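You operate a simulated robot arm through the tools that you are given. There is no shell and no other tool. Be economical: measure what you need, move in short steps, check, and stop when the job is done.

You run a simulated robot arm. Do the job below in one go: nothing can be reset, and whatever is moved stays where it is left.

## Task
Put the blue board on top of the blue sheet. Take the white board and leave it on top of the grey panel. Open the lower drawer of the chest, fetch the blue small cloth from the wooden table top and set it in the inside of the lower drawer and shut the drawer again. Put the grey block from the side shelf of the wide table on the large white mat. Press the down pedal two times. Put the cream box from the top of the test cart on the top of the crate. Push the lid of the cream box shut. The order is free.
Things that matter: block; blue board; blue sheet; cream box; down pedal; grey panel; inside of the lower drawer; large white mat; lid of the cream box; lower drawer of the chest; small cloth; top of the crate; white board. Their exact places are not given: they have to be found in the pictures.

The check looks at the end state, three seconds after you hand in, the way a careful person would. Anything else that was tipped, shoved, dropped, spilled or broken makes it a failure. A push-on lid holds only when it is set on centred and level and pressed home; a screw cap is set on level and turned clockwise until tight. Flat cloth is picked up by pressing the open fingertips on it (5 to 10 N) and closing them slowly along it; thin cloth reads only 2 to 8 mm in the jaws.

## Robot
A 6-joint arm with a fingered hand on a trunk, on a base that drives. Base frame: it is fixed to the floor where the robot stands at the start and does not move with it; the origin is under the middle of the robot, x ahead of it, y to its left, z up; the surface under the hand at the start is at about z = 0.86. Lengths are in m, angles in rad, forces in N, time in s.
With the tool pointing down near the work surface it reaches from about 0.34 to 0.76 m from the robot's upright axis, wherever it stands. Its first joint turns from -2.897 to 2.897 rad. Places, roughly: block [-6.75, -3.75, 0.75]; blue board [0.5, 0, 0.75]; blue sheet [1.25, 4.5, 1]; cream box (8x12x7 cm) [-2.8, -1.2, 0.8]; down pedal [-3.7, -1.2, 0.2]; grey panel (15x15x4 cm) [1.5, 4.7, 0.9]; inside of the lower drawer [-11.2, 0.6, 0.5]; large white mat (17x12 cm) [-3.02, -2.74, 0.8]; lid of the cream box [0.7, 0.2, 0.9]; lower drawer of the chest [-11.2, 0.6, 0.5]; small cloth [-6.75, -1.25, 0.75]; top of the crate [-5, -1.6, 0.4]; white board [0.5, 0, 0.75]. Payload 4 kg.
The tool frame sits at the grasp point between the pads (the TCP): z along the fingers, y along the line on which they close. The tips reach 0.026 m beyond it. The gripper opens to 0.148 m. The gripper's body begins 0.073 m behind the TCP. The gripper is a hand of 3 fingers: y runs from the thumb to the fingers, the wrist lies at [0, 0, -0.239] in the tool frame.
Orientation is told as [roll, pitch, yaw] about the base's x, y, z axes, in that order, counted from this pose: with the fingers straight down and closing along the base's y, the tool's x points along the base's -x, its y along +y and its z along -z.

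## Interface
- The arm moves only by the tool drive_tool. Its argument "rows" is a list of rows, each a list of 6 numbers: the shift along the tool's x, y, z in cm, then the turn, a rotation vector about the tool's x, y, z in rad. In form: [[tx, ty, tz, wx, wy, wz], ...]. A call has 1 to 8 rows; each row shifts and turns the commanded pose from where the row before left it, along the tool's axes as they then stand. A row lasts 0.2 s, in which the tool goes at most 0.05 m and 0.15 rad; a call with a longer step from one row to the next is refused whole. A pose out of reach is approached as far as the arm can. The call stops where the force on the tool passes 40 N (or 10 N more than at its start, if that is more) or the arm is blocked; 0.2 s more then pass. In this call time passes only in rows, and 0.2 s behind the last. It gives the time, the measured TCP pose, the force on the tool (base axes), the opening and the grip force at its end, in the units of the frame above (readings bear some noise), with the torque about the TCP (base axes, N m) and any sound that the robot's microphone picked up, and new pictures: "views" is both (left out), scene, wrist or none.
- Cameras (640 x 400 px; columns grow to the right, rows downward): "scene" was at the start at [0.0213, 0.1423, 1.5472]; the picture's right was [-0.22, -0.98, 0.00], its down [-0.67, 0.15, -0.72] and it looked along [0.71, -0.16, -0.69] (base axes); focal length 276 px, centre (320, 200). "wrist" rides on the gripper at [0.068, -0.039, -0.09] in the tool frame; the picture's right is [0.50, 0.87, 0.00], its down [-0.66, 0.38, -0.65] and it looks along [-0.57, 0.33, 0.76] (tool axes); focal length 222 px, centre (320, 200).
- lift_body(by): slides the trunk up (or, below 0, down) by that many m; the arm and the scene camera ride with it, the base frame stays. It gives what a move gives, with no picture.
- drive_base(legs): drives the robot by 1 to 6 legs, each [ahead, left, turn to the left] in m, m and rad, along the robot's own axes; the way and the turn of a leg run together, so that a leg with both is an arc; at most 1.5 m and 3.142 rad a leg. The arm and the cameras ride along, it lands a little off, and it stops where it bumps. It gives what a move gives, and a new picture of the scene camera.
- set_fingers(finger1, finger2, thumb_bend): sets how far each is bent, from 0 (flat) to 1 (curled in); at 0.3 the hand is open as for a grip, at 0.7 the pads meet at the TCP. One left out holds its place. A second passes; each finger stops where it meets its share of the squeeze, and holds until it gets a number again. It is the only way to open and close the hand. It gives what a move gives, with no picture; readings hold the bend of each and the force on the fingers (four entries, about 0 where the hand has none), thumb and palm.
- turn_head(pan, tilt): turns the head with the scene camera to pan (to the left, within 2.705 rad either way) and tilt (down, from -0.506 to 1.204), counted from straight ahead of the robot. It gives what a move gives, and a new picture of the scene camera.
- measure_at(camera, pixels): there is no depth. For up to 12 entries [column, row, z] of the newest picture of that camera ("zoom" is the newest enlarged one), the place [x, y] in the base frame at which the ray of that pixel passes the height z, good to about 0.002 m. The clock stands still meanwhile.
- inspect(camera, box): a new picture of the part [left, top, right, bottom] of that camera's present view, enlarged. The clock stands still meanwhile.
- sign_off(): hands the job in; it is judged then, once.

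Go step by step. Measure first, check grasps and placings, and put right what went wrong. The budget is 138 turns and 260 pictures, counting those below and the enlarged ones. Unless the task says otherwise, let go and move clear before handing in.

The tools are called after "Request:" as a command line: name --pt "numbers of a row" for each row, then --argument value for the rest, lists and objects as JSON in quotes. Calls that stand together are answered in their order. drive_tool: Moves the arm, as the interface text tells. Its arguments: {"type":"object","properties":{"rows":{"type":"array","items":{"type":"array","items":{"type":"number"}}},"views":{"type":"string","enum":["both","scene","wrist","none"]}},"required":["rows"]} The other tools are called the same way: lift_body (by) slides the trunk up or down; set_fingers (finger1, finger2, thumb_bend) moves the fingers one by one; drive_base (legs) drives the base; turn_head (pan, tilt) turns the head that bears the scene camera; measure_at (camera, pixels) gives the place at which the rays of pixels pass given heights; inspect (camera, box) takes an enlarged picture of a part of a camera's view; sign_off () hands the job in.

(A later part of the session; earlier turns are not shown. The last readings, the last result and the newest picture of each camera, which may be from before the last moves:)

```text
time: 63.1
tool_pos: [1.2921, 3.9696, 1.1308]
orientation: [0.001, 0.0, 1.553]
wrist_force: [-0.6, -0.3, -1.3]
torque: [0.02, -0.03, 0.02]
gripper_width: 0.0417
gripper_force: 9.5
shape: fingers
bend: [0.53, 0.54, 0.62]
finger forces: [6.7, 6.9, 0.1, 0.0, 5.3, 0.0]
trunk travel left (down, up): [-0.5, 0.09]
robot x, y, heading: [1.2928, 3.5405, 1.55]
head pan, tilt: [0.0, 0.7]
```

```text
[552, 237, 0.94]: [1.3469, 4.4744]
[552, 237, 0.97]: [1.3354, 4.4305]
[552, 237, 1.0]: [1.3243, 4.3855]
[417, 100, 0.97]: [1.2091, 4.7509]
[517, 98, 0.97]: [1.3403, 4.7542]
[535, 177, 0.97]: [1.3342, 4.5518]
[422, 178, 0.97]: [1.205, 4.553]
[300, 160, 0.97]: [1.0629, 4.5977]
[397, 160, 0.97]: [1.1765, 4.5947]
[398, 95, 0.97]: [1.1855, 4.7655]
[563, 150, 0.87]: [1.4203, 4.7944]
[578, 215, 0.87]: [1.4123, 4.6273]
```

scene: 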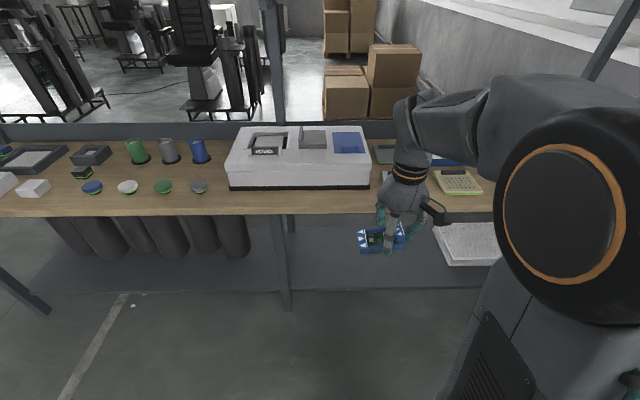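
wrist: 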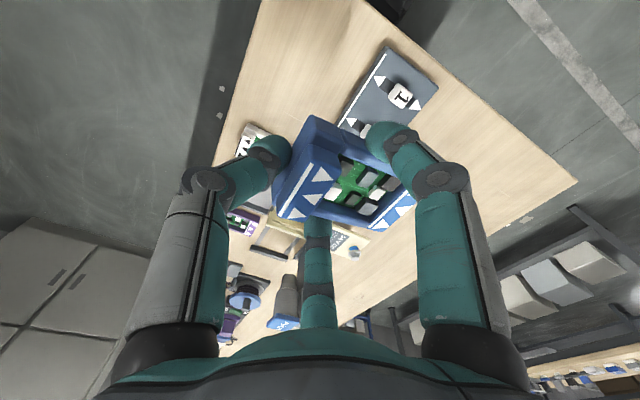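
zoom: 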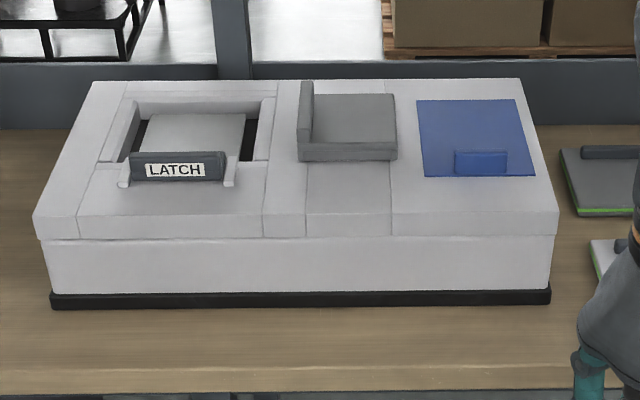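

Box top is z≈0.945; the blue sheet spans about x 1.21–1.34, y 4.58–4.78. The grey panel lies to the right at x≥1.41. Drive closer.

Request:
drive_base --legs '[[0.36, 0, 0.02]]'

Request:
drive_tool --pt "-4 0 0 0 0 0" --pt "-4 0 0 0 0 0" --pt "-4 0 0 0 0 0" --pt "-4 0 0 0 0 0" --pt "-4 0 0 0 0 0"

```text
time: 65.5
tool_pos: [1.2872, 4.3305, 1.1302]
orientation: [0.0, -0.001, 1.574]
wrist_force: [0.8, 0.1, -1.4]
torque: [0.0, -0.03, -0.02]
gripper_width: 0.0421
gripper_force: 9.6
shape: fingers
bend: [0.53, 0.54, 0.62]
finger forces: [6.7, 6.8, 0.1, 0.0, 5.3, 0.0]
trunk travel left (down, up): [-0.5, 0.09]
robot x, y, heading: [1.2978, 3.9006, 1.567]
head pan, tilt: [0.0, 0.7]
```

scene: 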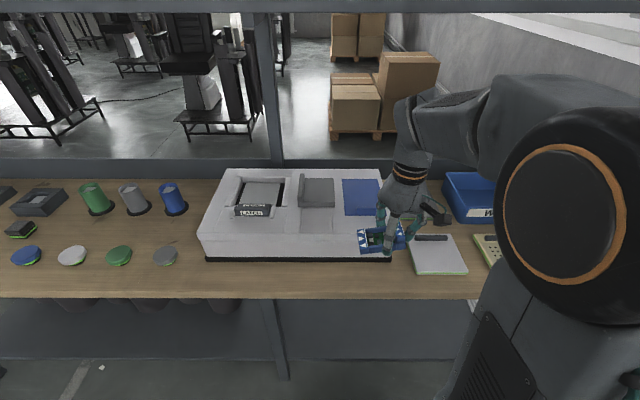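

```text
time: 66.7
tool_pos: [1.2885, 4.5324, 1.1287]
orientation: [0.0, -0.001, 1.571]
wrist_force: [0.5, 0.0, -0.7]
torque: [0.0, -0.01, 0.01]
gripper_width: 0.0423
gripper_force: 9.5
shape: fingers
bend: [0.53, 0.54, 0.62]
finger forces: [6.8, 6.9, 0.0, 0.0, 5.2, 0.1]
trunk travel left (down, up): [-0.5, 0.09]
robot x, y, heading: [1.2925, 3.9041, 1.573]
head pan, tilt: [0.0, 0.7]
```

scene: 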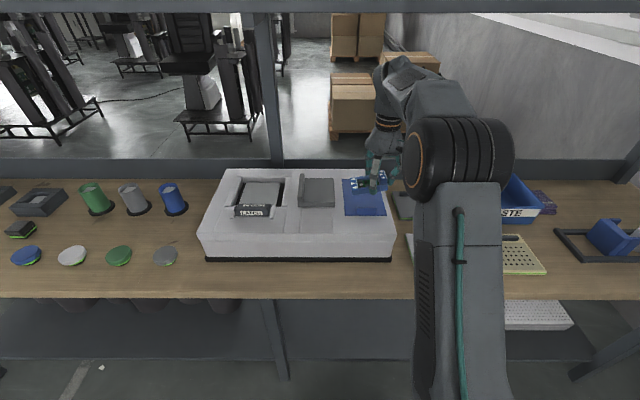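
wrist: 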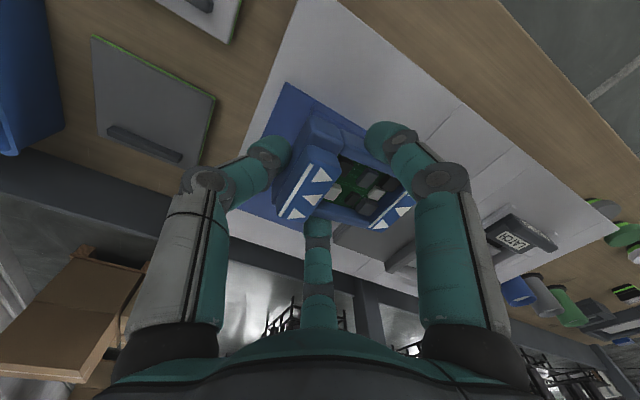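

Request:
inspect --camera "scene" --box '[330, 160, 410, 230]'

Request:
measure_at --camera "scene" --pixels '[[343, 180, 0.945], [347, 215, 0.945], [387, 215, 0.945], [356, 187, 1.06], [388, 188, 1.06], [335, 207, 0.955], [388, 252, 0.945], [390, 258, 0.865]]'

```text
5.71 times, centred on (370, 195) of scene
```

zoom: 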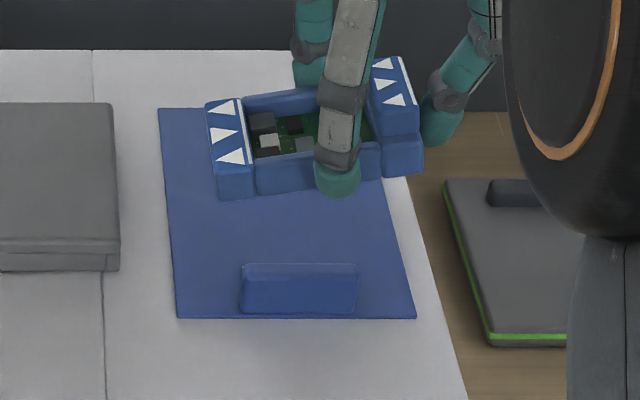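

```text
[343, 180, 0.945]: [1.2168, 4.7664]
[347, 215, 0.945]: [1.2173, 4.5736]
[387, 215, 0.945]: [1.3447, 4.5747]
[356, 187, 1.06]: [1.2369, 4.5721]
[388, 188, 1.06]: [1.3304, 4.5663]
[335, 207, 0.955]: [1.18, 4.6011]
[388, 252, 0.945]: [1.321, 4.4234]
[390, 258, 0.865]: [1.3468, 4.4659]
```

Request:
measure_at --camera "zoom" --pixels '[[219, 198, 1.11], [422, 175, 1.11], [206, 105, 1.135], [400, 58, 1.135], [258, 192, 1.11], [380, 178, 1.11]]'

```text
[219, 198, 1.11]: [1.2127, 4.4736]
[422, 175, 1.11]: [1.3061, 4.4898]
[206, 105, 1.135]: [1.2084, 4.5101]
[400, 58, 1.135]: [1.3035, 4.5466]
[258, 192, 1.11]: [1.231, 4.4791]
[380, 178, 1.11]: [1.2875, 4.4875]
```

Board in hand is centred about 2.9 cm toward -x of the TCP. I'll nudge the base forward and move above the sheet centre-rear.

Request:
drive_base --legs '[[0.06, 0, 0]]'

Request:
drive_tool --pt "-2.8 -0.7 2 0 0 0" --pt "-2.8 -0.7 3 0 0 0" --pt "-2.8 -0.7 3 0 0 0"

Request:
inspect --camera "scene" --box '[320, 150, 420, 240]'

```text
time: 67.6
tool_pos: [1.287, 4.5929, 1.1294]
orientation: [0.0, 0.001, 1.574]
wrist_force: [0.4, -0.5, -1.2]
torque: [-0.03, -0.01, -0.01]
gripper_width: 0.0419
gripper_force: 9.8
shape: fingers
bend: [0.53, 0.54, 0.62]
finger forces: [6.9, 7.0, 0.1, 0.0, 5.1, 0.0]
trunk travel left (down, up): [-0.5, 0.09]
robot x, y, heading: [1.2945, 3.9628, 1.578]
head pan, tilt: [0.0, 0.7]
```

scene: 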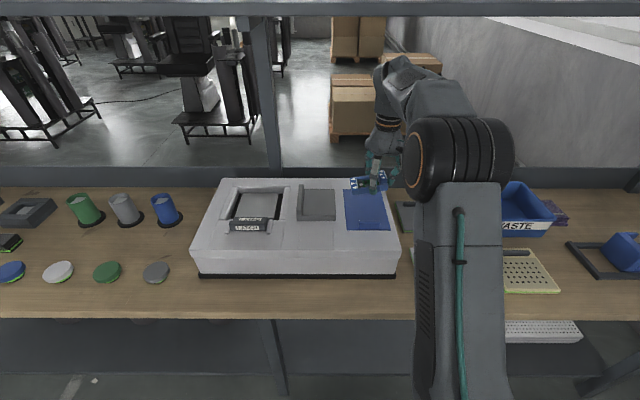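

```text
time: 68.4
tool_pos: [1.3074, 4.6745, 1.0503]
orientation: [-0.002, 0.001, 1.574]
wrist_force: [0.3, -0.2, -1.8]
torque: [0.0, -0.06, 0.0]
gripper_width: 0.042
gripper_force: 9.3
shape: fingers
bend: [0.53, 0.54, 0.62]
finger forces: [6.7, 7.0, 0.0, 0.1, 4.9, 0.1]
trunk travel left (down, up): [-0.5, 0.09]
robot x, y, heading: [1.2908, 3.9608, 1.572]
head pan, tilt: [0.0, 0.7]
```

scene: 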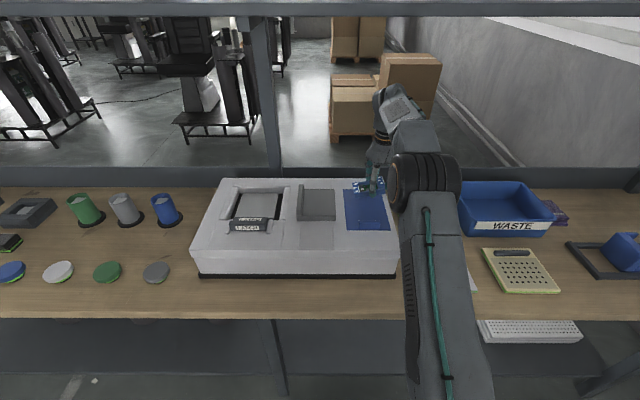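
wrist: 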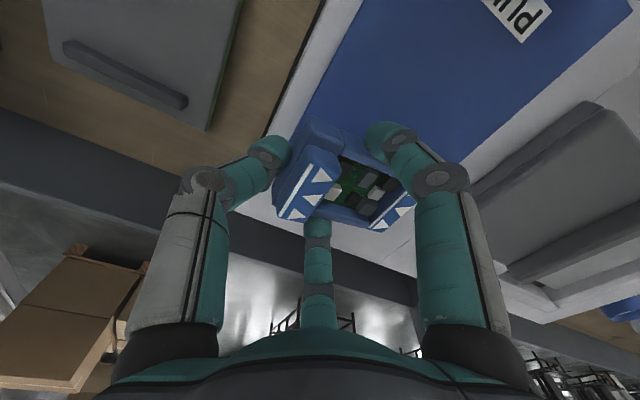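

```text
4.44 times, centred on (370, 195) of scene
```

zoom: 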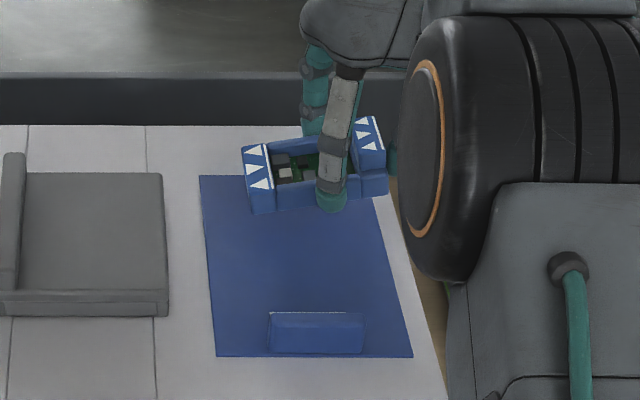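

Request:
measure_at --camera "zoom" --pixels '[[256, 213, 1.025], [388, 195, 1.025], [200, 177, 0.945], [378, 195, 0.945], [216, 356, 0.945], [412, 356, 0.945], [268, 312, 0.955], [242, 148, 1.05], [380, 115, 1.05]]'

```text
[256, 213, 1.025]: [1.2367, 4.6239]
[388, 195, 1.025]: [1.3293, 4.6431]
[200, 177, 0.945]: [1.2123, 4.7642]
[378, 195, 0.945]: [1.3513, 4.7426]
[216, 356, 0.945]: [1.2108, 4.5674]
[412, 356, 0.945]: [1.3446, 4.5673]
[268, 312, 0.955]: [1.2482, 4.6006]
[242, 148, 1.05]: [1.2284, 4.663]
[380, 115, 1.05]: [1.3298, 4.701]
```

Projection shows the board over the sheet (x 1.235–1.331, y ≥4.62). Straighten the slight yaw and lower until contact.

Request:
drive_tool --pt "0 0 3 0 0 0.14" --pt "0 0 2 0 0 0" --pt "0 0 0.7 0 0 0" --pt "0 0 0.4 0 0 0" --pt "0 0 0.3 0 0 0" --pt "0 0 0.3 0 0 0"

```text
time: 69.0
tool_pos: [1.3067, 4.6763, 1.0206]
orientation: [0.004, -0.019, 1.434]
wrist_force: [-0.6, -2.4, 21.8]
torque: [-0.75, 0.52, 0.06]
gripper_width: 0.0409
gripper_force: 17.9
shape: fingers
bend: [0.52, 0.54, 0.62]
finger forces: [23.0, 7.5, 0.0, 0.0, 4.7, 0.0]
trunk travel left (down, up): [-0.5, 0.09]
robot x, y, heading: [1.2915, 3.9619, 1.574]
head pan, tilt: [0.0, 0.7]
stopped in row 2: the force on the tool passed its limit at 51 N (the readings are from after the stop); the commanded pose is now the measured one
```

scene: 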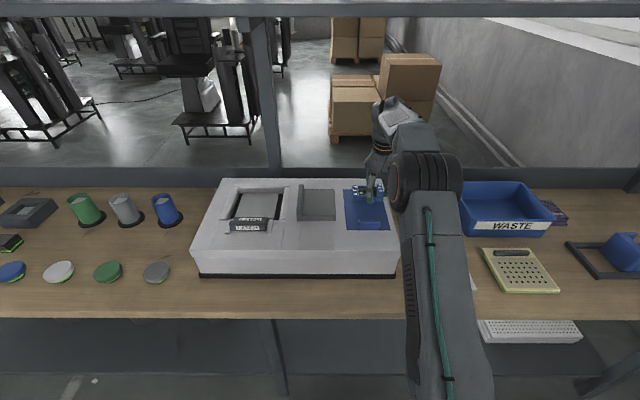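
wrist: 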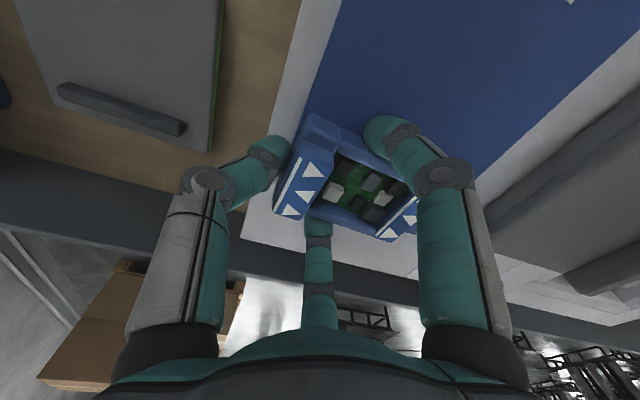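

Contact occurred at TCP z 1.02, higher than expected, mainly on finger1 (front). Look closely.

Request:
inspect --camera "scene" --box '[330, 170, 400, 240]'

Request:
inspect --camera "wrist" --box '[240, 80, 440, 260]'

```text
5.71 times, centred on (365, 205) of scene
```

zoom: 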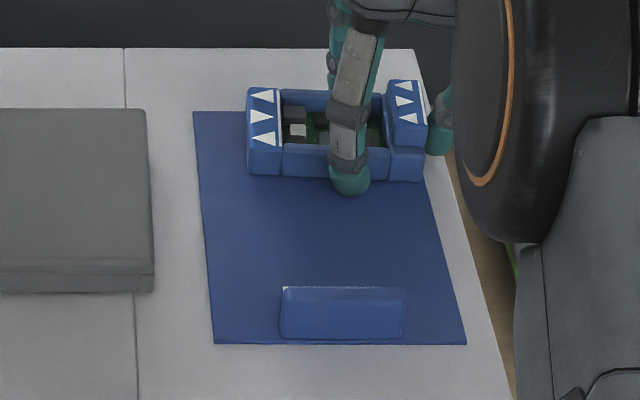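

```text
2.22 times, centred on (340, 170) of wrist
```

zoom: 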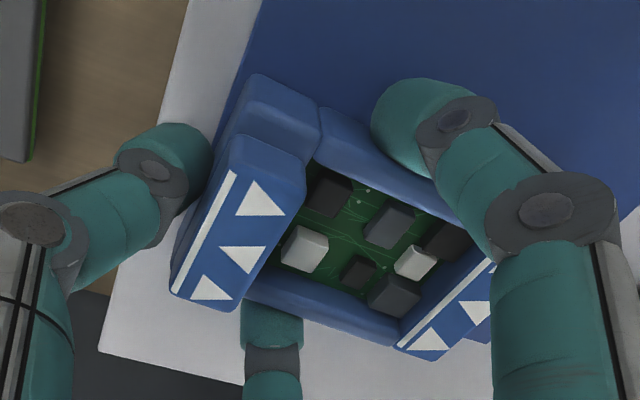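

Request:
measure_at --camera "wrist" --pixels '[[345, 0, 0.985], [640, 40, 0.985]]'

Request:
inspect --camera "scene" --box '[330, 170, 400, 240]'

Request:
measure_at --camera "zoom" --pixels '[[193, 112, 0.985], [214, 343, 0.985], [466, 343, 0.985], [247, 170, 0.985], [425, 180, 0.985], [247, 90, 1.01], [415, 80, 1.01]]'

```text
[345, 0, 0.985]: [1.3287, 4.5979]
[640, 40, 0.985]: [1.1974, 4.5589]
```

```text
5.71 times, centred on (365, 205) of scene
```

zoom: 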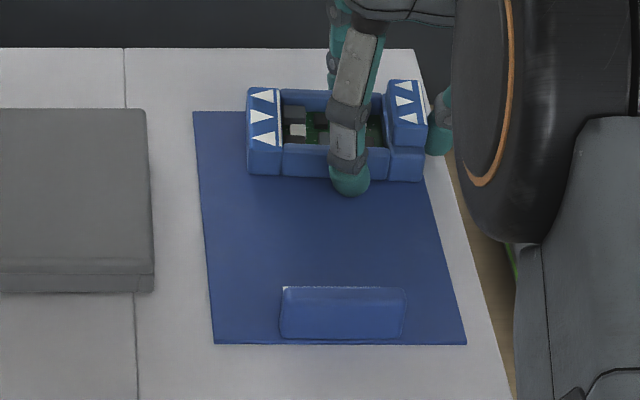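

```text
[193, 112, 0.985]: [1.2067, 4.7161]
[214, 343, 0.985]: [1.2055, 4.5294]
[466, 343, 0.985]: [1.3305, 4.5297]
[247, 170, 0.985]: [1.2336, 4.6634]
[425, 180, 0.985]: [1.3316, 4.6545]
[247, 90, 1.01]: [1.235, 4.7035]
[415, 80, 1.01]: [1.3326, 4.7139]
```

With the real top at z≈0.985 the board is near the back/right edge of the sheet. Lift, shift 3 cm toward me and 1.4 cm left, and set down again.

Request:
drive_tool --pt "0 0 -1.8 0 0 0" --pt "3.2 1.0 0 0 0 -0.06" --pt "0 0 0.8 0 0 0" --pt "0 0 0.5 0 0 0" --pt "0 0 0.3 0 0 0"

Request:
inspect --camera "scene" --box '[330, 170, 400, 240]'

Request:
measure_at --camera "zoom" --pixels '[[193, 112, 0.985]]'

```text
time: 70.2
tool_pos: [1.2933, 4.6457, 1.0227]
orientation: [0.002, -0.019, 1.494]
wrist_force: [-0.1, -1.0, 17.4]
torque: [-0.53, 0.41, 0.02]
gripper_width: 0.0404
gripper_force: 17.2
shape: fingers
bend: [0.53, 0.54, 0.62]
finger forces: [21.7, 8.5, 0.0, 0.1, 4.7, 0.1]
trunk travel left (down, up): [-0.5, 0.09]
robot x, y, heading: [1.2927, 3.9619, 1.573]
head pan, tilt: [0.0, 0.7]
```

scene: 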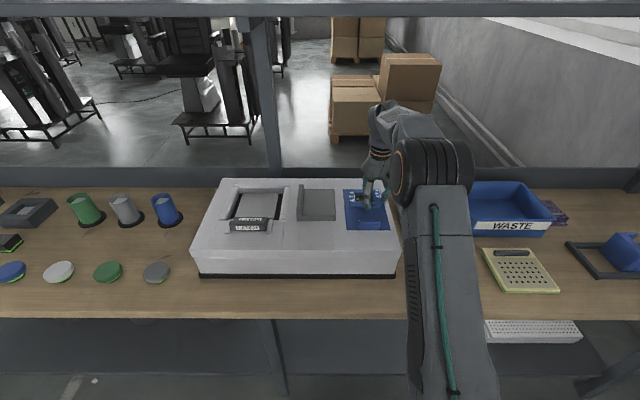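
wrist: 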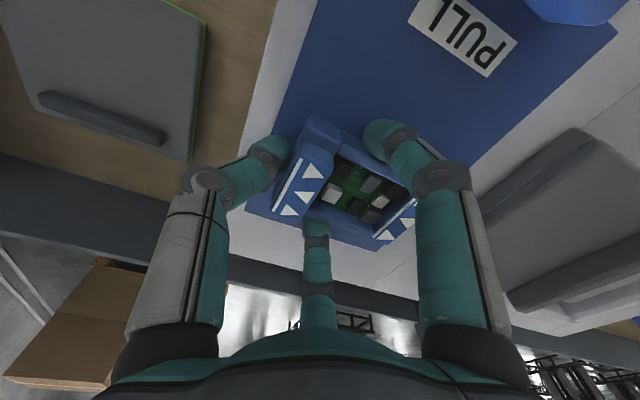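

```text
5.71 times, centred on (365, 205) of scene
```

zoom: 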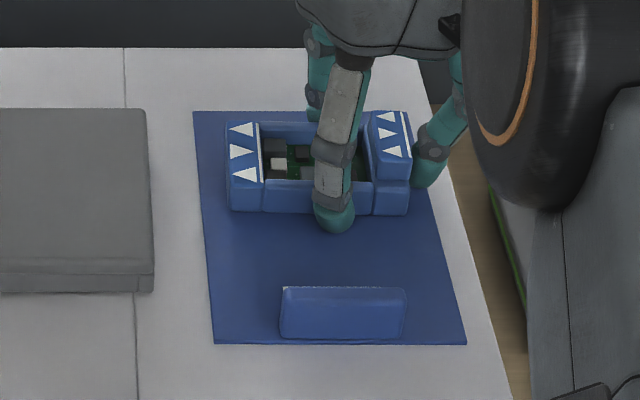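

```text
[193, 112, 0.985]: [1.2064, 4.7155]
```

Board now sits well inside the sheet. Relieve pressure slightly and release, then rise.

Request:
drive_tool --pt "0 0 -0.25 0 0 0" --views "none"

Request:
set_fingers --finger1 0.44 --finger2 0.44 --thumb_bend 0.5

Request:
drive_tool --pt "0 0 -3 0 0 0" --pt "0 0 -4 0 0 0" --pt "4 0 -3 0 0 0" --pt "4 0 -2 0 0 0" --pt "4 0 0 0 0 0" --pt "4 0 0 0 0 0" --pt "4 0 0 0 0 0"

Request:
inspect --camera "scene" --box '[330, 170, 400, 240]'

```text
time: 70.6
tool_pos: [1.2934, 4.6469, 1.0229]
orientation: [0.002, -0.015, 1.494]
wrist_force: [-0.6, 0.3, 10.3]
torque: [-0.21, 0.24, 0.01]
gripper_width: 0.0401
gripper_force: 13.3
shape: fingers
bend: [0.53, 0.54, 0.62]
finger forces: [13.3, 8.5, 0.0, 0.0, 4.7, 0.0]
trunk travel left (down, up): [-0.5, 0.09]
robot x, y, heading: [1.2925, 3.9647, 1.577]
head pan, tilt: [0.0, 0.7]
```

```text
time: 71.6
tool_pos: [1.2943, 4.6463, 1.021]
orientation: [0.002, -0.013, 1.493]
wrist_force: [-0.3, 0.5, 0.5]
torque: [-0.01, 0.04, -0.01]
gripper_width: 0.0716
gripper_force: 0.1
shape: fingers
bend: [0.44, 0.44, 0.5]
finger forces: [0.0, 0.0, 0.1, 0.0, 0.0, 0.1]
trunk travel left (down, up): [-0.5, 0.09]
robot x, y, heading: [1.2905, 3.9654, 1.573]
head pan, tilt: [0.0, 0.7]
```

```text
time: 73.2
tool_pos: [1.2782, 4.4446, 1.138]
orientation: [0.002, -0.013, 1.496]
wrist_force: [-0.2, -0.6, 0.2]
torque: [0.03, 0.01, 0.01]
gripper_width: 0.0719
gripper_force: 0.1
shape: fingers
bend: [0.44, 0.44, 0.5]
finger forces: [0.0, 0.0, 0.0, 0.0, 0.0, 0.0]
trunk travel left (down, up): [-0.5, 0.09]
robot x, y, heading: [1.2925, 3.959, 1.573]
head pan, tilt: [0.0, 0.7]
```

scene: 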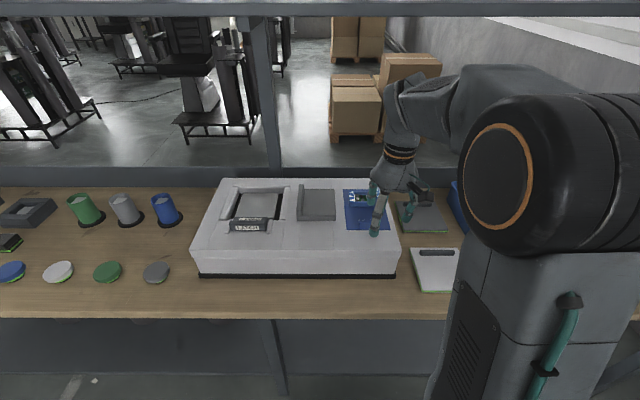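
wrist: 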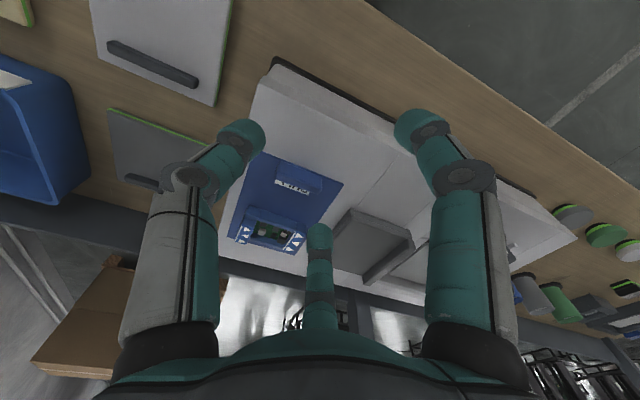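

```text
5.71 times, centred on (365, 205) of scene
```

zoom: 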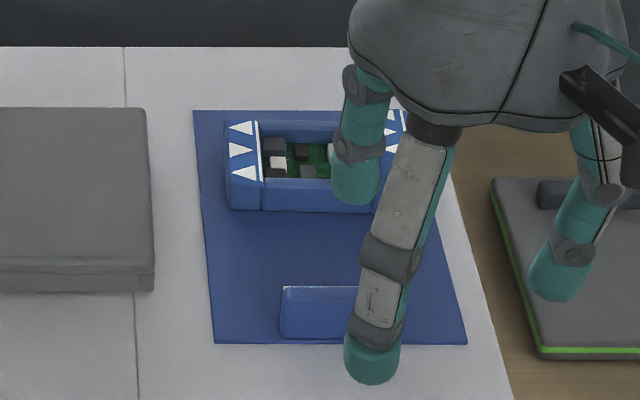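

Blue board placed well. Now measure the grey panel (wrist (165,145)) while here.

Request:
inspect --camera "wrist" --box '[60, 0, 260, 220]'

Request:
measure_at --camera "wrist" --pixels '[[108, 108, 0.885], [205, 138, 0.885], [215, 200, 0.885], [118, 178, 0.885], [127, 178, 0.9], [155, 188, 0.9], [108, 108, 0.86]]'

Request:
inspect --camera "scene" --box '[380, 190, 470, 300]'

Request:
measure_at --camera "scene" --pixels '[[407, 234, 0.875], [447, 232, 0.875], [436, 203, 0.875], [397, 202, 0.875]]'

```text
1.82 times, centred on (160, 110) of wrist
```

zoom: 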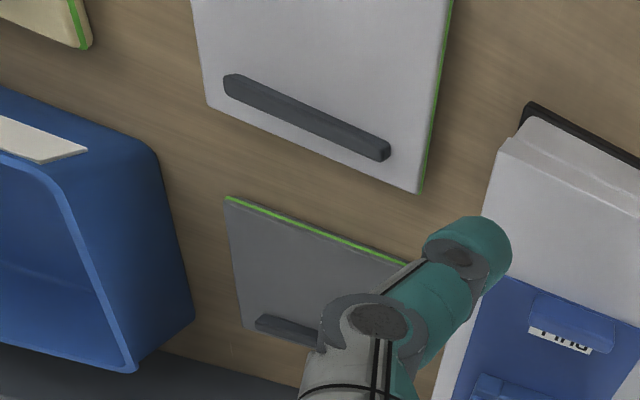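

```text
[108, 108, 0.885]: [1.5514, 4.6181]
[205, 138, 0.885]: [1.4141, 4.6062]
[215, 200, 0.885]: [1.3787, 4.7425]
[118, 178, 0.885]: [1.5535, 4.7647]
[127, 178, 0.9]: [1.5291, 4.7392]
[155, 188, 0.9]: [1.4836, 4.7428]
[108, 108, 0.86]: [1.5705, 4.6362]
```

```text
3.64 times, centred on (425, 245) of scene
```

zoom: 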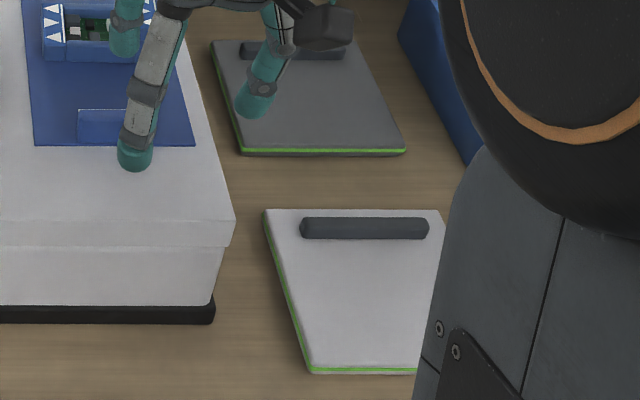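

```text
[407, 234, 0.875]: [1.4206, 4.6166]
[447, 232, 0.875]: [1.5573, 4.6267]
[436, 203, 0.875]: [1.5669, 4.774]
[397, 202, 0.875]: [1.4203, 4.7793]
```

Grey panel found: x 1.415–1.56, y 4.615–4.77. Return to the first bench for the white board.

Request:
drive_base --legs '[[-0.4, 0, 0], [0, 0.75, 0], [0, 0.75, 0], [-1.4, 0, 0], [-1.4, 0, 0], [-0.75, 0.17, 0]]'

Request:
drive_base --legs '[[0, 0, -1.571]]'

```text
time: 99.9
tool_pos: [-0.3269, 0.4769, 1.139]
orientation: [0.002, -0.013, 1.515]
wrist_force: [0.4, 0.8, 0.4]
torque: [0.01, 0.01, -0.01]
gripper_width: 0.0717
gripper_force: 0.0
shape: fingers
bend: [0.44, 0.44, 0.5]
finger forces: [0.0, 0.0, 0.0, 0.1, 0.1, 0.1]
trunk travel left (down, up): [-0.5, 0.09]
robot x, y, heading: [-0.3028, -0.0029, 1.596]
head pan, tilt: [0.0, 0.7]
```

scene: 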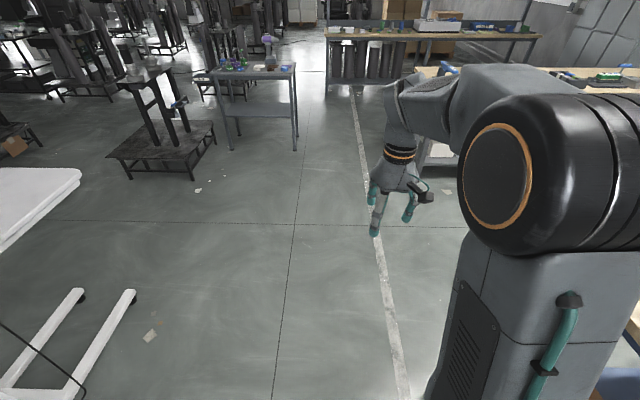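

```text
time: 104.1
tool_pos: [0.1774, 0.0172, 1.1381]
orientation: [0.002, -0.014, -0.061]
wrist_force: [0.3, 0.8, -0.4]
torque: [-0.01, -0.01, -0.02]
gripper_width: 0.0716
gripper_force: 0.1
shape: fingers
bend: [0.44, 0.44, 0.5]
finger forces: [0.1, 0.0, 0.0, 0.0, 0.0, 0.1]
trunk travel left (down, up): [-0.5, 0.09]
robot x, y, heading: [-0.3043, -0.0061, 0.026]
head pan, tilt: [0.0, 0.7]
```

scene: 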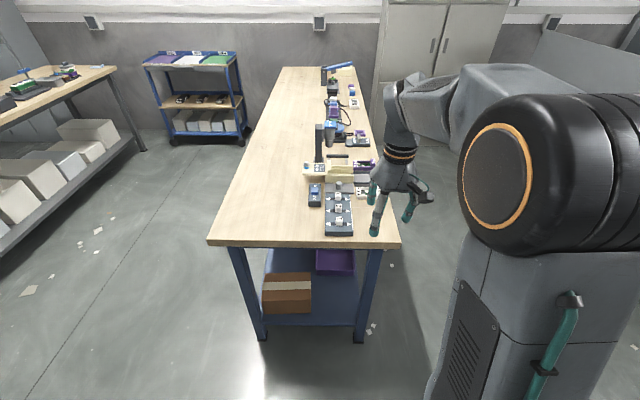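

Drive to the bench and hover over the white board, to see the clearances around it.

Request:
drive_base --legs '[[0.3, 0, -0.02]]'

Request:
drive_tool --pt "-2 -1 3 0 0 -0.06" --pt "-2 -1 3 0 0 0" --pt "-1 -1 3 0 0 0" --pt "-1 -1 3 0 0 0"

Request:
inspect --camera "wrist" --box '[180, 60, 420, 280]'

```text
time: 106.2
tool_pos: [0.477, 0.0097, 1.1371]
orientation: [0.001, -0.014, -0.085]
wrist_force: [-0.1, 0.0, 0.2]
torque: [0.03, 0.0, -0.02]
gripper_width: 0.0717
gripper_force: 0.1
shape: fingers
bend: [0.44, 0.44, 0.5]
finger forces: [0.0, 0.0, 0.1, 0.0, 0.0, 0.0]
trunk travel left (down, up): [-0.5, 0.09]
robot x, y, heading: [-0.0088, -0.0015, -0.007]
head pan, tilt: [0.0, 0.7]
```

scene: 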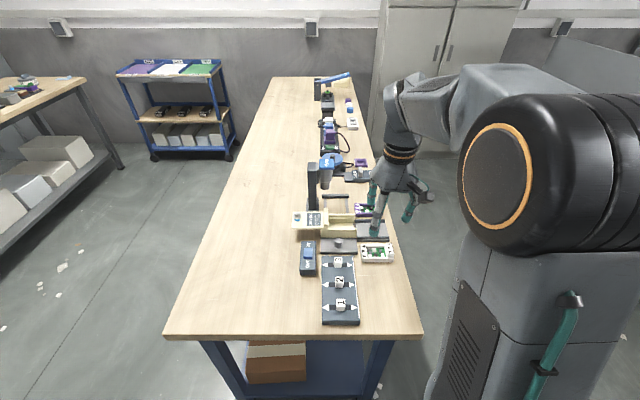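

```text
time: 107.2
tool_pos: [0.5361, -0.033, 1.0189]
orientation: [0.002, -0.015, -0.024]
wrist_force: [-0.4, -0.3, -0.9]
torque: [0.02, 0.0, 0.02]
gripper_width: 0.0719
gripper_force: 0.0
shape: fingers
bend: [0.44, 0.44, 0.5]
finger forces: [0.0, 0.0, 0.1, 0.0, 0.0, 0.1]
trunk travel left (down, up): [-0.5, 0.09]
robot x, y, heading: [-0.0057, 0.003, -0.007]
head pan, tilt: [0.0, 0.7]
```

scene: 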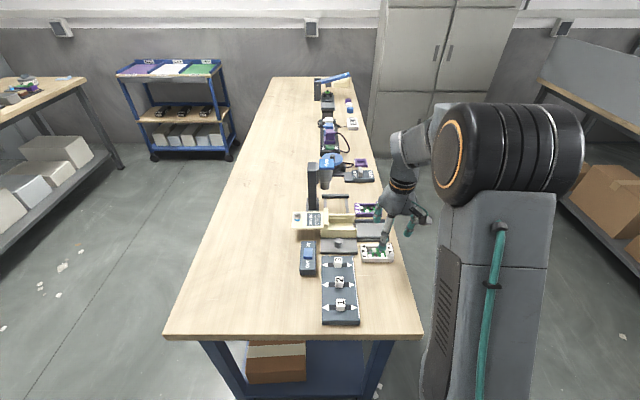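
wrist: 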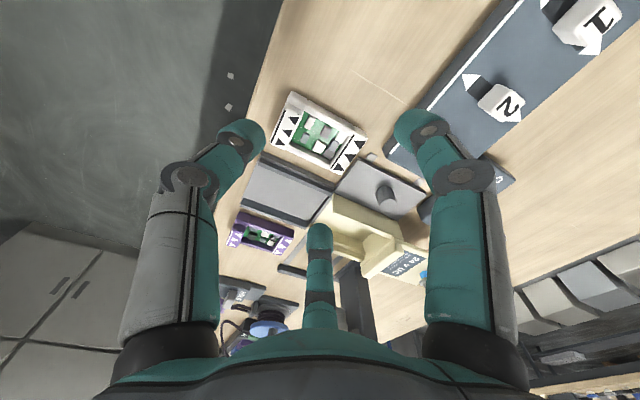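

```text
1.82 times, centred on (300, 170) of wrist
```

zoom: 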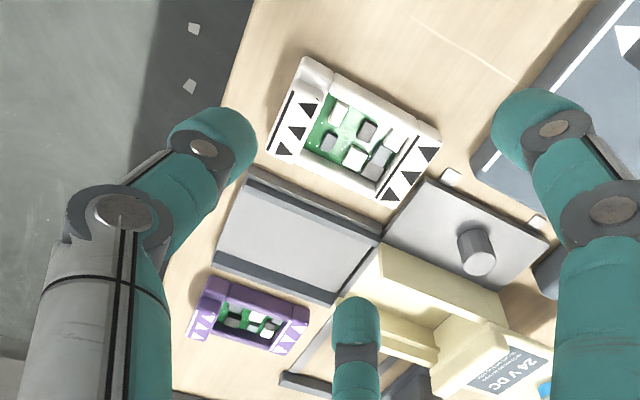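

Request:
measure_at --camera "zoom" --pixels '[[267, 152, 0.865], [385, 200, 0.865], [441, 140, 0.88], [305, 57, 0.88], [252, 168, 0.875], [380, 236, 0.875], [385, 225, 0.87], [428, 178, 0.87], [442, 172, 0.87], [475, 165, 0.875], [548, 240, 0.87]]'

```text
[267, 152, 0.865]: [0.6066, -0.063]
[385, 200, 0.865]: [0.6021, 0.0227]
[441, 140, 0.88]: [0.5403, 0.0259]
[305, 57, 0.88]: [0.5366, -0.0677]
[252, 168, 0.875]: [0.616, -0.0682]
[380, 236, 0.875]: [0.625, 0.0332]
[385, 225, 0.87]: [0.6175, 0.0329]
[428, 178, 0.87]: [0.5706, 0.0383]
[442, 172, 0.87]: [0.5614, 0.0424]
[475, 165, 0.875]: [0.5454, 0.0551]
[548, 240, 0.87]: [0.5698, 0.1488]
```

The +y end has only ~1 cm to the knob plate for x>0.57, and the back side almost touches the tray. I'll turn the hand so the thumb faces me and pinch the board's ends near its front to draw it clear.

Request:
set_fingers --finger1 0.355 --finger2 0.355 --thumb_bend 0.3

Request:
drive_tool --pt "0 0 0 0 0 0.14" --pt "0 0 0 0 0 0.14" --pt "0 0 0 0 0 0.14" --pt "0 0 0 0 0 0.14" --pt "0 0 0 0 0 0.14" --pt "0 0 0 0 0 0.14" --pt "0 0 0 0 0 0.14" --pt "0 0 0 0 0 0.14" --views "none"

Request:
drive_tool --pt "0 0 0 0 0 0.14" --pt "0 0 0 0 0 0.14" --pt "0 0 0 0 0 0.147"

```text
time: 108.2
tool_pos: [0.5363, -0.0337, 1.0193]
orientation: [0.002, -0.014, -0.024]
wrist_force: [0.0, -0.5, 0.0]
torque: [0.05, 0.01, 0.01]
gripper_width: 0.1186
gripper_force: 0.1
shape: fingers
bend: [0.35, 0.35, 0.3]
finger forces: [0.1, 0.0, 0.1, 0.0, 0.0, 0.0]
trunk travel left (down, up): [-0.5, 0.09]
robot x, y, heading: [-0.0073, -0.0023, -0.006]
head pan, tilt: [0.0, 0.7]
```

```text
time: 110.0
tool_pos: [0.5361, -0.0327, 1.0191]
orientation: [0.012, -0.007, -1.145]
wrist_force: [-0.5, 0.1, 0.1]
torque: [-0.02, -0.02, -0.03]
gripper_width: 0.1187
gripper_force: 0.0
shape: fingers
bend: [0.35, 0.35, 0.3]
finger forces: [0.1, 0.0, 0.0, 0.0, 0.1, 0.1]
trunk travel left (down, up): [-0.5, 0.09]
robot x, y, heading: [-0.0072, 0.0021, -0.005]
head pan, tilt: [0.0, 0.7]
```

```text
time: 110.8
tool_pos: [0.5356, -0.0335, 1.0187]
orientation: [0.014, 0.002, -1.574]
wrist_force: [0.8, -0.3, 0.4]
torque: [0.01, 0.02, -0.03]
gripper_width: 0.1188
gripper_force: 0.1
shape: fingers
bend: [0.35, 0.35, 0.3]
finger forces: [0.0, 0.1, 0.1, 0.1, 0.0, 0.0]
trunk travel left (down, up): [-0.5, 0.09]
robot x, y, heading: [-0.0061, -0.0052, -0.003]
head pan, tilt: [0.0, 0.7]
```

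scene: 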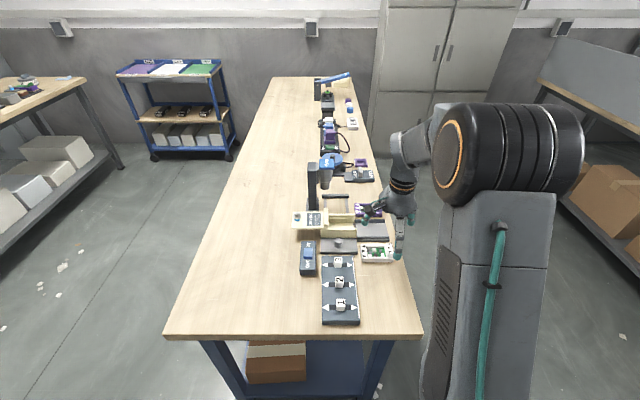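
wrist: 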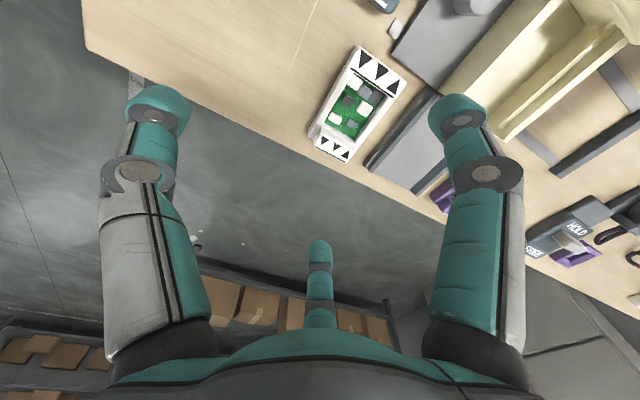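

Request:
drive_tool --pt "1.25 -1.36 3 0 0 0" --pt "0 0 3 0 0 0" --pt "0 0 2.5 0 0 0"

Request:
inspect --camera "wrist" --box '[260, 20, 520, 240]'

Request:
inspect --camera "scene" --box '[310, 200, 430, 290]'

```text
time: 111.5
tool_pos: [0.5248, -0.0221, 0.9325]
orientation: [0.015, 0.001, -1.57]
wrist_force: [0.5, -0.4, -0.3]
torque: [0.01, 0.02, 0.02]
gripper_width: 0.1188
gripper_force: 0.0
shape: fingers
bend: [0.35, 0.35, 0.3]
finger forces: [0.0, 0.1, 0.0, 0.0, 0.0, 0.1]
trunk travel left (down, up): [-0.5, 0.09]
robot x, y, heading: [-0.0063, -0.0032, -0.005]
head pan, tilt: [0.0, 0.7]
```

scene: 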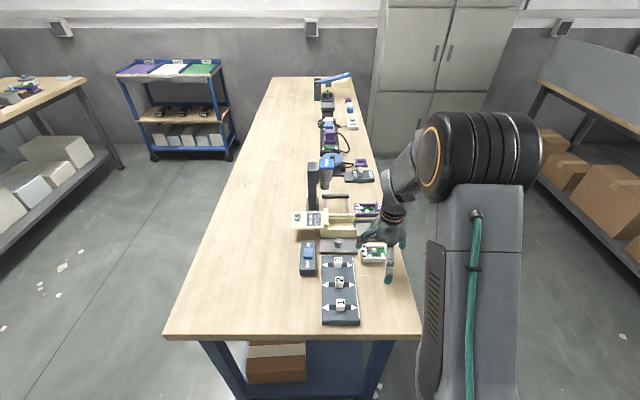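
wrist: 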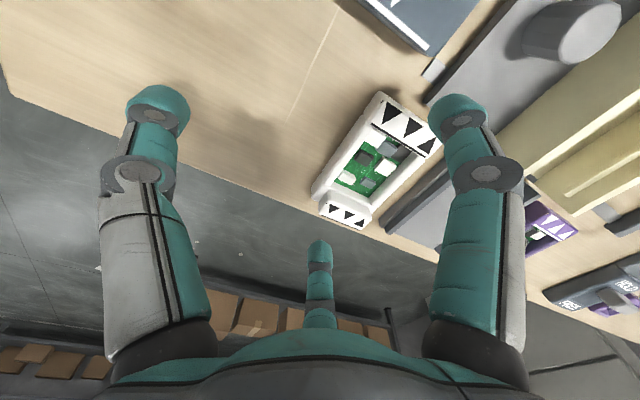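

```text
1.82 times, centred on (390, 130) of wrist
```

zoom: 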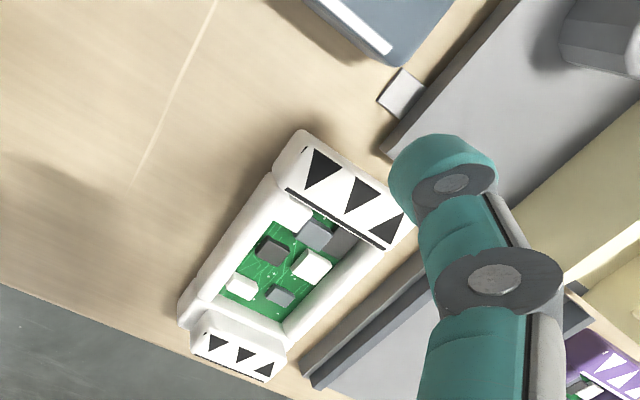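

```text
4.44 times, centred on (370, 245) of scene
```

zoom: 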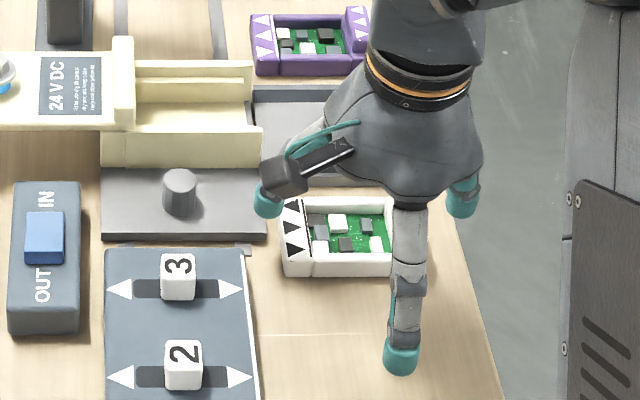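

Request:
measure_at --camera "zoom" --pixels '[[268, 215, 0.908], [460, 215, 0.908], [265, 238, 0.87], [246, 250, 0.87], [284, 275, 0.862], [390, 275, 0.862], [281, 198, 0.885]]'

```text
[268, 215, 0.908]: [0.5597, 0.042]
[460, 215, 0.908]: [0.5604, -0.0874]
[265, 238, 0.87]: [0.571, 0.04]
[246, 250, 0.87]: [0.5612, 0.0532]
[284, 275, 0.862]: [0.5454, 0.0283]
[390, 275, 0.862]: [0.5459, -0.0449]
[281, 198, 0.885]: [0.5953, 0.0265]
```

Request:
drive_tool --pt "0 -0.35 1.0 0 0 0" --pt "0 0 1.5 0 0 0" --pt "0 0 1.2 0 0 0" --views "none"

Request:
set_fingers --finger1 0.48 --finger2 0.48

Request:
drive_tool --pt "0 -1 0 0 0 0" --pt "0 -1.5 0 0 0 0" --pt "0 -1.5 0 0 0 0"

Request:
inspect --camera "scene" --box '[310, 200, 430, 290]'

```text
time: 112.3
tool_pos: [0.5212, -0.0215, 0.8962]
orientation: [0.014, -0.002, -1.569]
wrist_force: [0.7, 0.1, -0.3]
torque: [0.0, 0.04, -0.01]
gripper_width: 0.1189
gripper_force: 0.1
shape: fingers
bend: [0.35, 0.35, 0.3]
finger forces: [0.0, 0.0, 0.1, 0.0, 0.1, 0.0]
trunk travel left (down, up): [-0.5, 0.09]
robot x, y, heading: [-0.0046, 0.0001, 0.001]
head pan, tilt: [0.0, 0.7]
```

```text
time: 113.3
tool_pos: [0.5216, -0.0219, 0.8961]
orientation: [0.014, -0.001, -1.57]
wrist_force: [2.5, 0.4, 3.1]
torque: [0.04, -0.12, -0.01]
gripper_width: 0.1075
gripper_force: 6.2
shape: fingers
bend: [0.42, 0.42, 0.3]
finger forces: [5.5, 5.4, 0.0, 0.0, 0.1, 0.0]
trunk travel left (down, up): [-0.5, 0.09]
robot x, y, heading: [-0.0043, -0.0013, -0.007]
head pan, tilt: [0.0, 0.7]
```

```text
time: 114.2
tool_pos: [0.4812, -0.0214, 0.895]
orientation: [0.015, 0.0, -1.569]
wrist_force: [1.3, 0.0, 6.5]
torque: [0.02, -0.22, -0.03]
gripper_width: 0.1075
gripper_force: 5.9
shape: fingers
bend: [0.42, 0.42, 0.3]
finger forces: [5.7, 5.7, 0.0, 0.1, 0.0, 0.1]
trunk travel left (down, up): [-0.5, 0.09]
robot x, y, heading: [-0.0079, -0.003, -0.004]
head pan, tilt: [0.0, 0.7]
```

scene: 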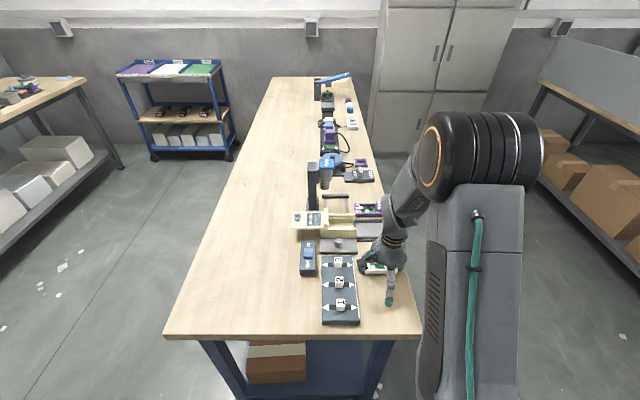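
wrist: 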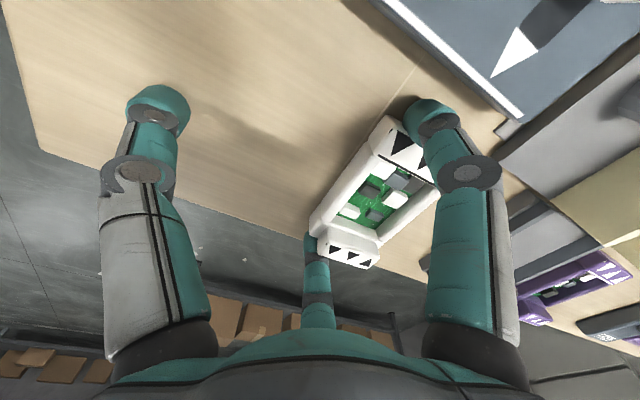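

```text
4.44 times, centred on (370, 245) of scene
```

zoom: 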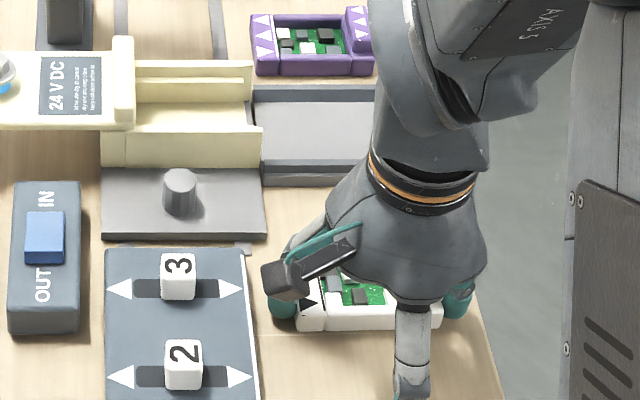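

The board followed 4 cm and is now clear. Reopen, advance 3.4 cm, and grasp with fingers on the ends and thumb on the front.

Request:
set_fingers --finger1 0.35 --finger2 0.35 --thumb_bend 0.5

Request:
drive_tool --pt "0 1.7 0 0 0 0" --pt "0 1.7 0 0 0 0" --views "none"

Request:
set_fingers --finger1 0.6 --finger2 0.6

Request:
set_fingers --thumb_bend 0.7

Request:
drive_tool --pt "0 0 0 0 0 0"

```text
time: 115.2
tool_pos: [0.4806, -0.0208, 0.896]
orientation: [0.014, 0.0, -1.571]
wrist_force: [0.4, -0.4, 0.1]
torque: [0.01, 0.01, -0.03]
gripper_width: 0.0874
gripper_force: 0.0
shape: fingers
bend: [0.35, 0.35, 0.5]
finger forces: [0.0, 0.0, 0.0, 0.0, 0.0, 0.0]
trunk travel left (down, up): [-0.5, 0.09]
robot x, y, heading: [-0.0043, -0.0007, -0.003]
head pan, tilt: [0.0, 0.7]
```

```text
time: 115.8
tool_pos: [0.5158, -0.0213, 0.896]
orientation: [0.015, -0.001, -1.571]
wrist_force: [0.1, -0.1, -0.5]
torque: [0.03, 0.01, -0.01]
gripper_width: 0.0874
gripper_force: 0.1
shape: fingers
bend: [0.35, 0.35, 0.5]
finger forces: [0.1, 0.1, 0.0, 0.0, 0.1, 0.0]
trunk travel left (down, up): [-0.5, 0.09]
robot x, y, heading: [-0.0067, -0.001, -0.002]
head pan, tilt: [0.0, 0.7]
```

```text
time: 116.8
tool_pos: [0.5162, -0.0203, 0.8963]
orientation: [0.015, 0.002, -1.571]
wrist_force: [1.6, 0.1, 3.6]
torque: [0.02, -0.18, -0.01]
gripper_width: 0.0738
gripper_force: 7.8
shape: fingers
bend: [0.42, 0.43, 0.5]
finger forces: [8.1, 8.2, 0.0, 0.1, 0.0, 0.0]
trunk travel left (down, up): [-0.5, 0.09]
robot x, y, heading: [-0.0092, -0.0014, -0.007]
head pan, tilt: [0.0, 0.7]
```

```text
time: 117.8
tool_pos: [0.5147, -0.0206, 0.896]
orientation: [0.015, -0.001, -1.569]
wrist_force: [-1.3, 0.1, 1.4]
torque: [0.03, -0.07, -0.01]
gripper_width: 0.0609
gripper_force: 13.9
shape: fingers
bend: [0.41, 0.42, 0.63]
finger forces: [8.8, 9.1, 0.0, 0.1, 10.7, 0.1]
trunk travel left (down, up): [-0.5, 0.09]
robot x, y, heading: [-0.0083, -0.0023, -0.006]
head pan, tilt: [0.0, 0.7]
```

```text
time: 118.2
tool_pos: [0.5146, -0.0215, 0.8961]
orientation: [0.014, 0.0, -1.57]
wrist_force: [-1.4, 0.2, 0.6]
torque: [0.03, -0.05, 0.01]
gripper_width: 0.0611
gripper_force: 14.4
shape: fingers
bend: [0.41, 0.42, 0.63]
finger forces: [8.8, 9.0, 0.0, 0.1, 10.6, 0.0]
trunk travel left (down, up): [-0.5, 0.09]
robot x, y, heading: [-0.004, -0.0032, -0.002]
head pan, tilt: [0.0, 0.7]
```

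scene: 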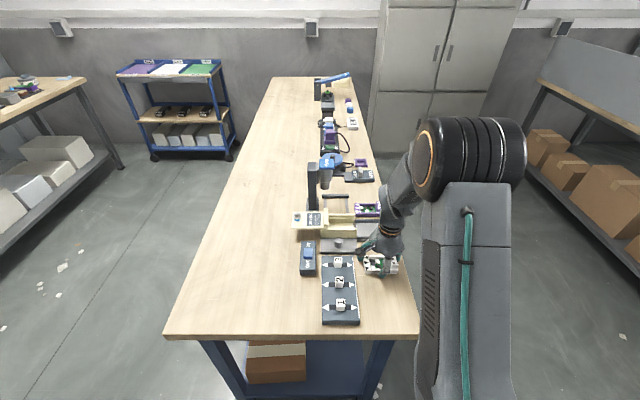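
wrist: 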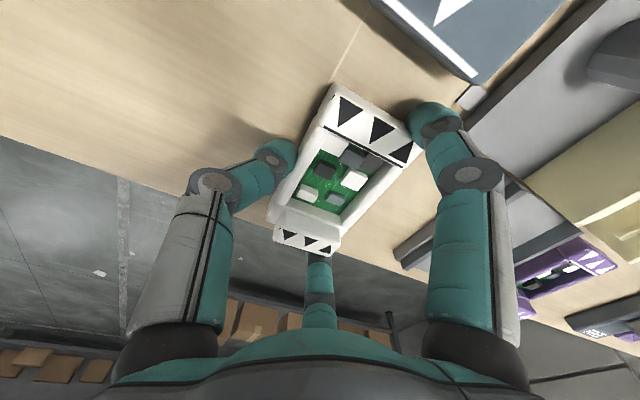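

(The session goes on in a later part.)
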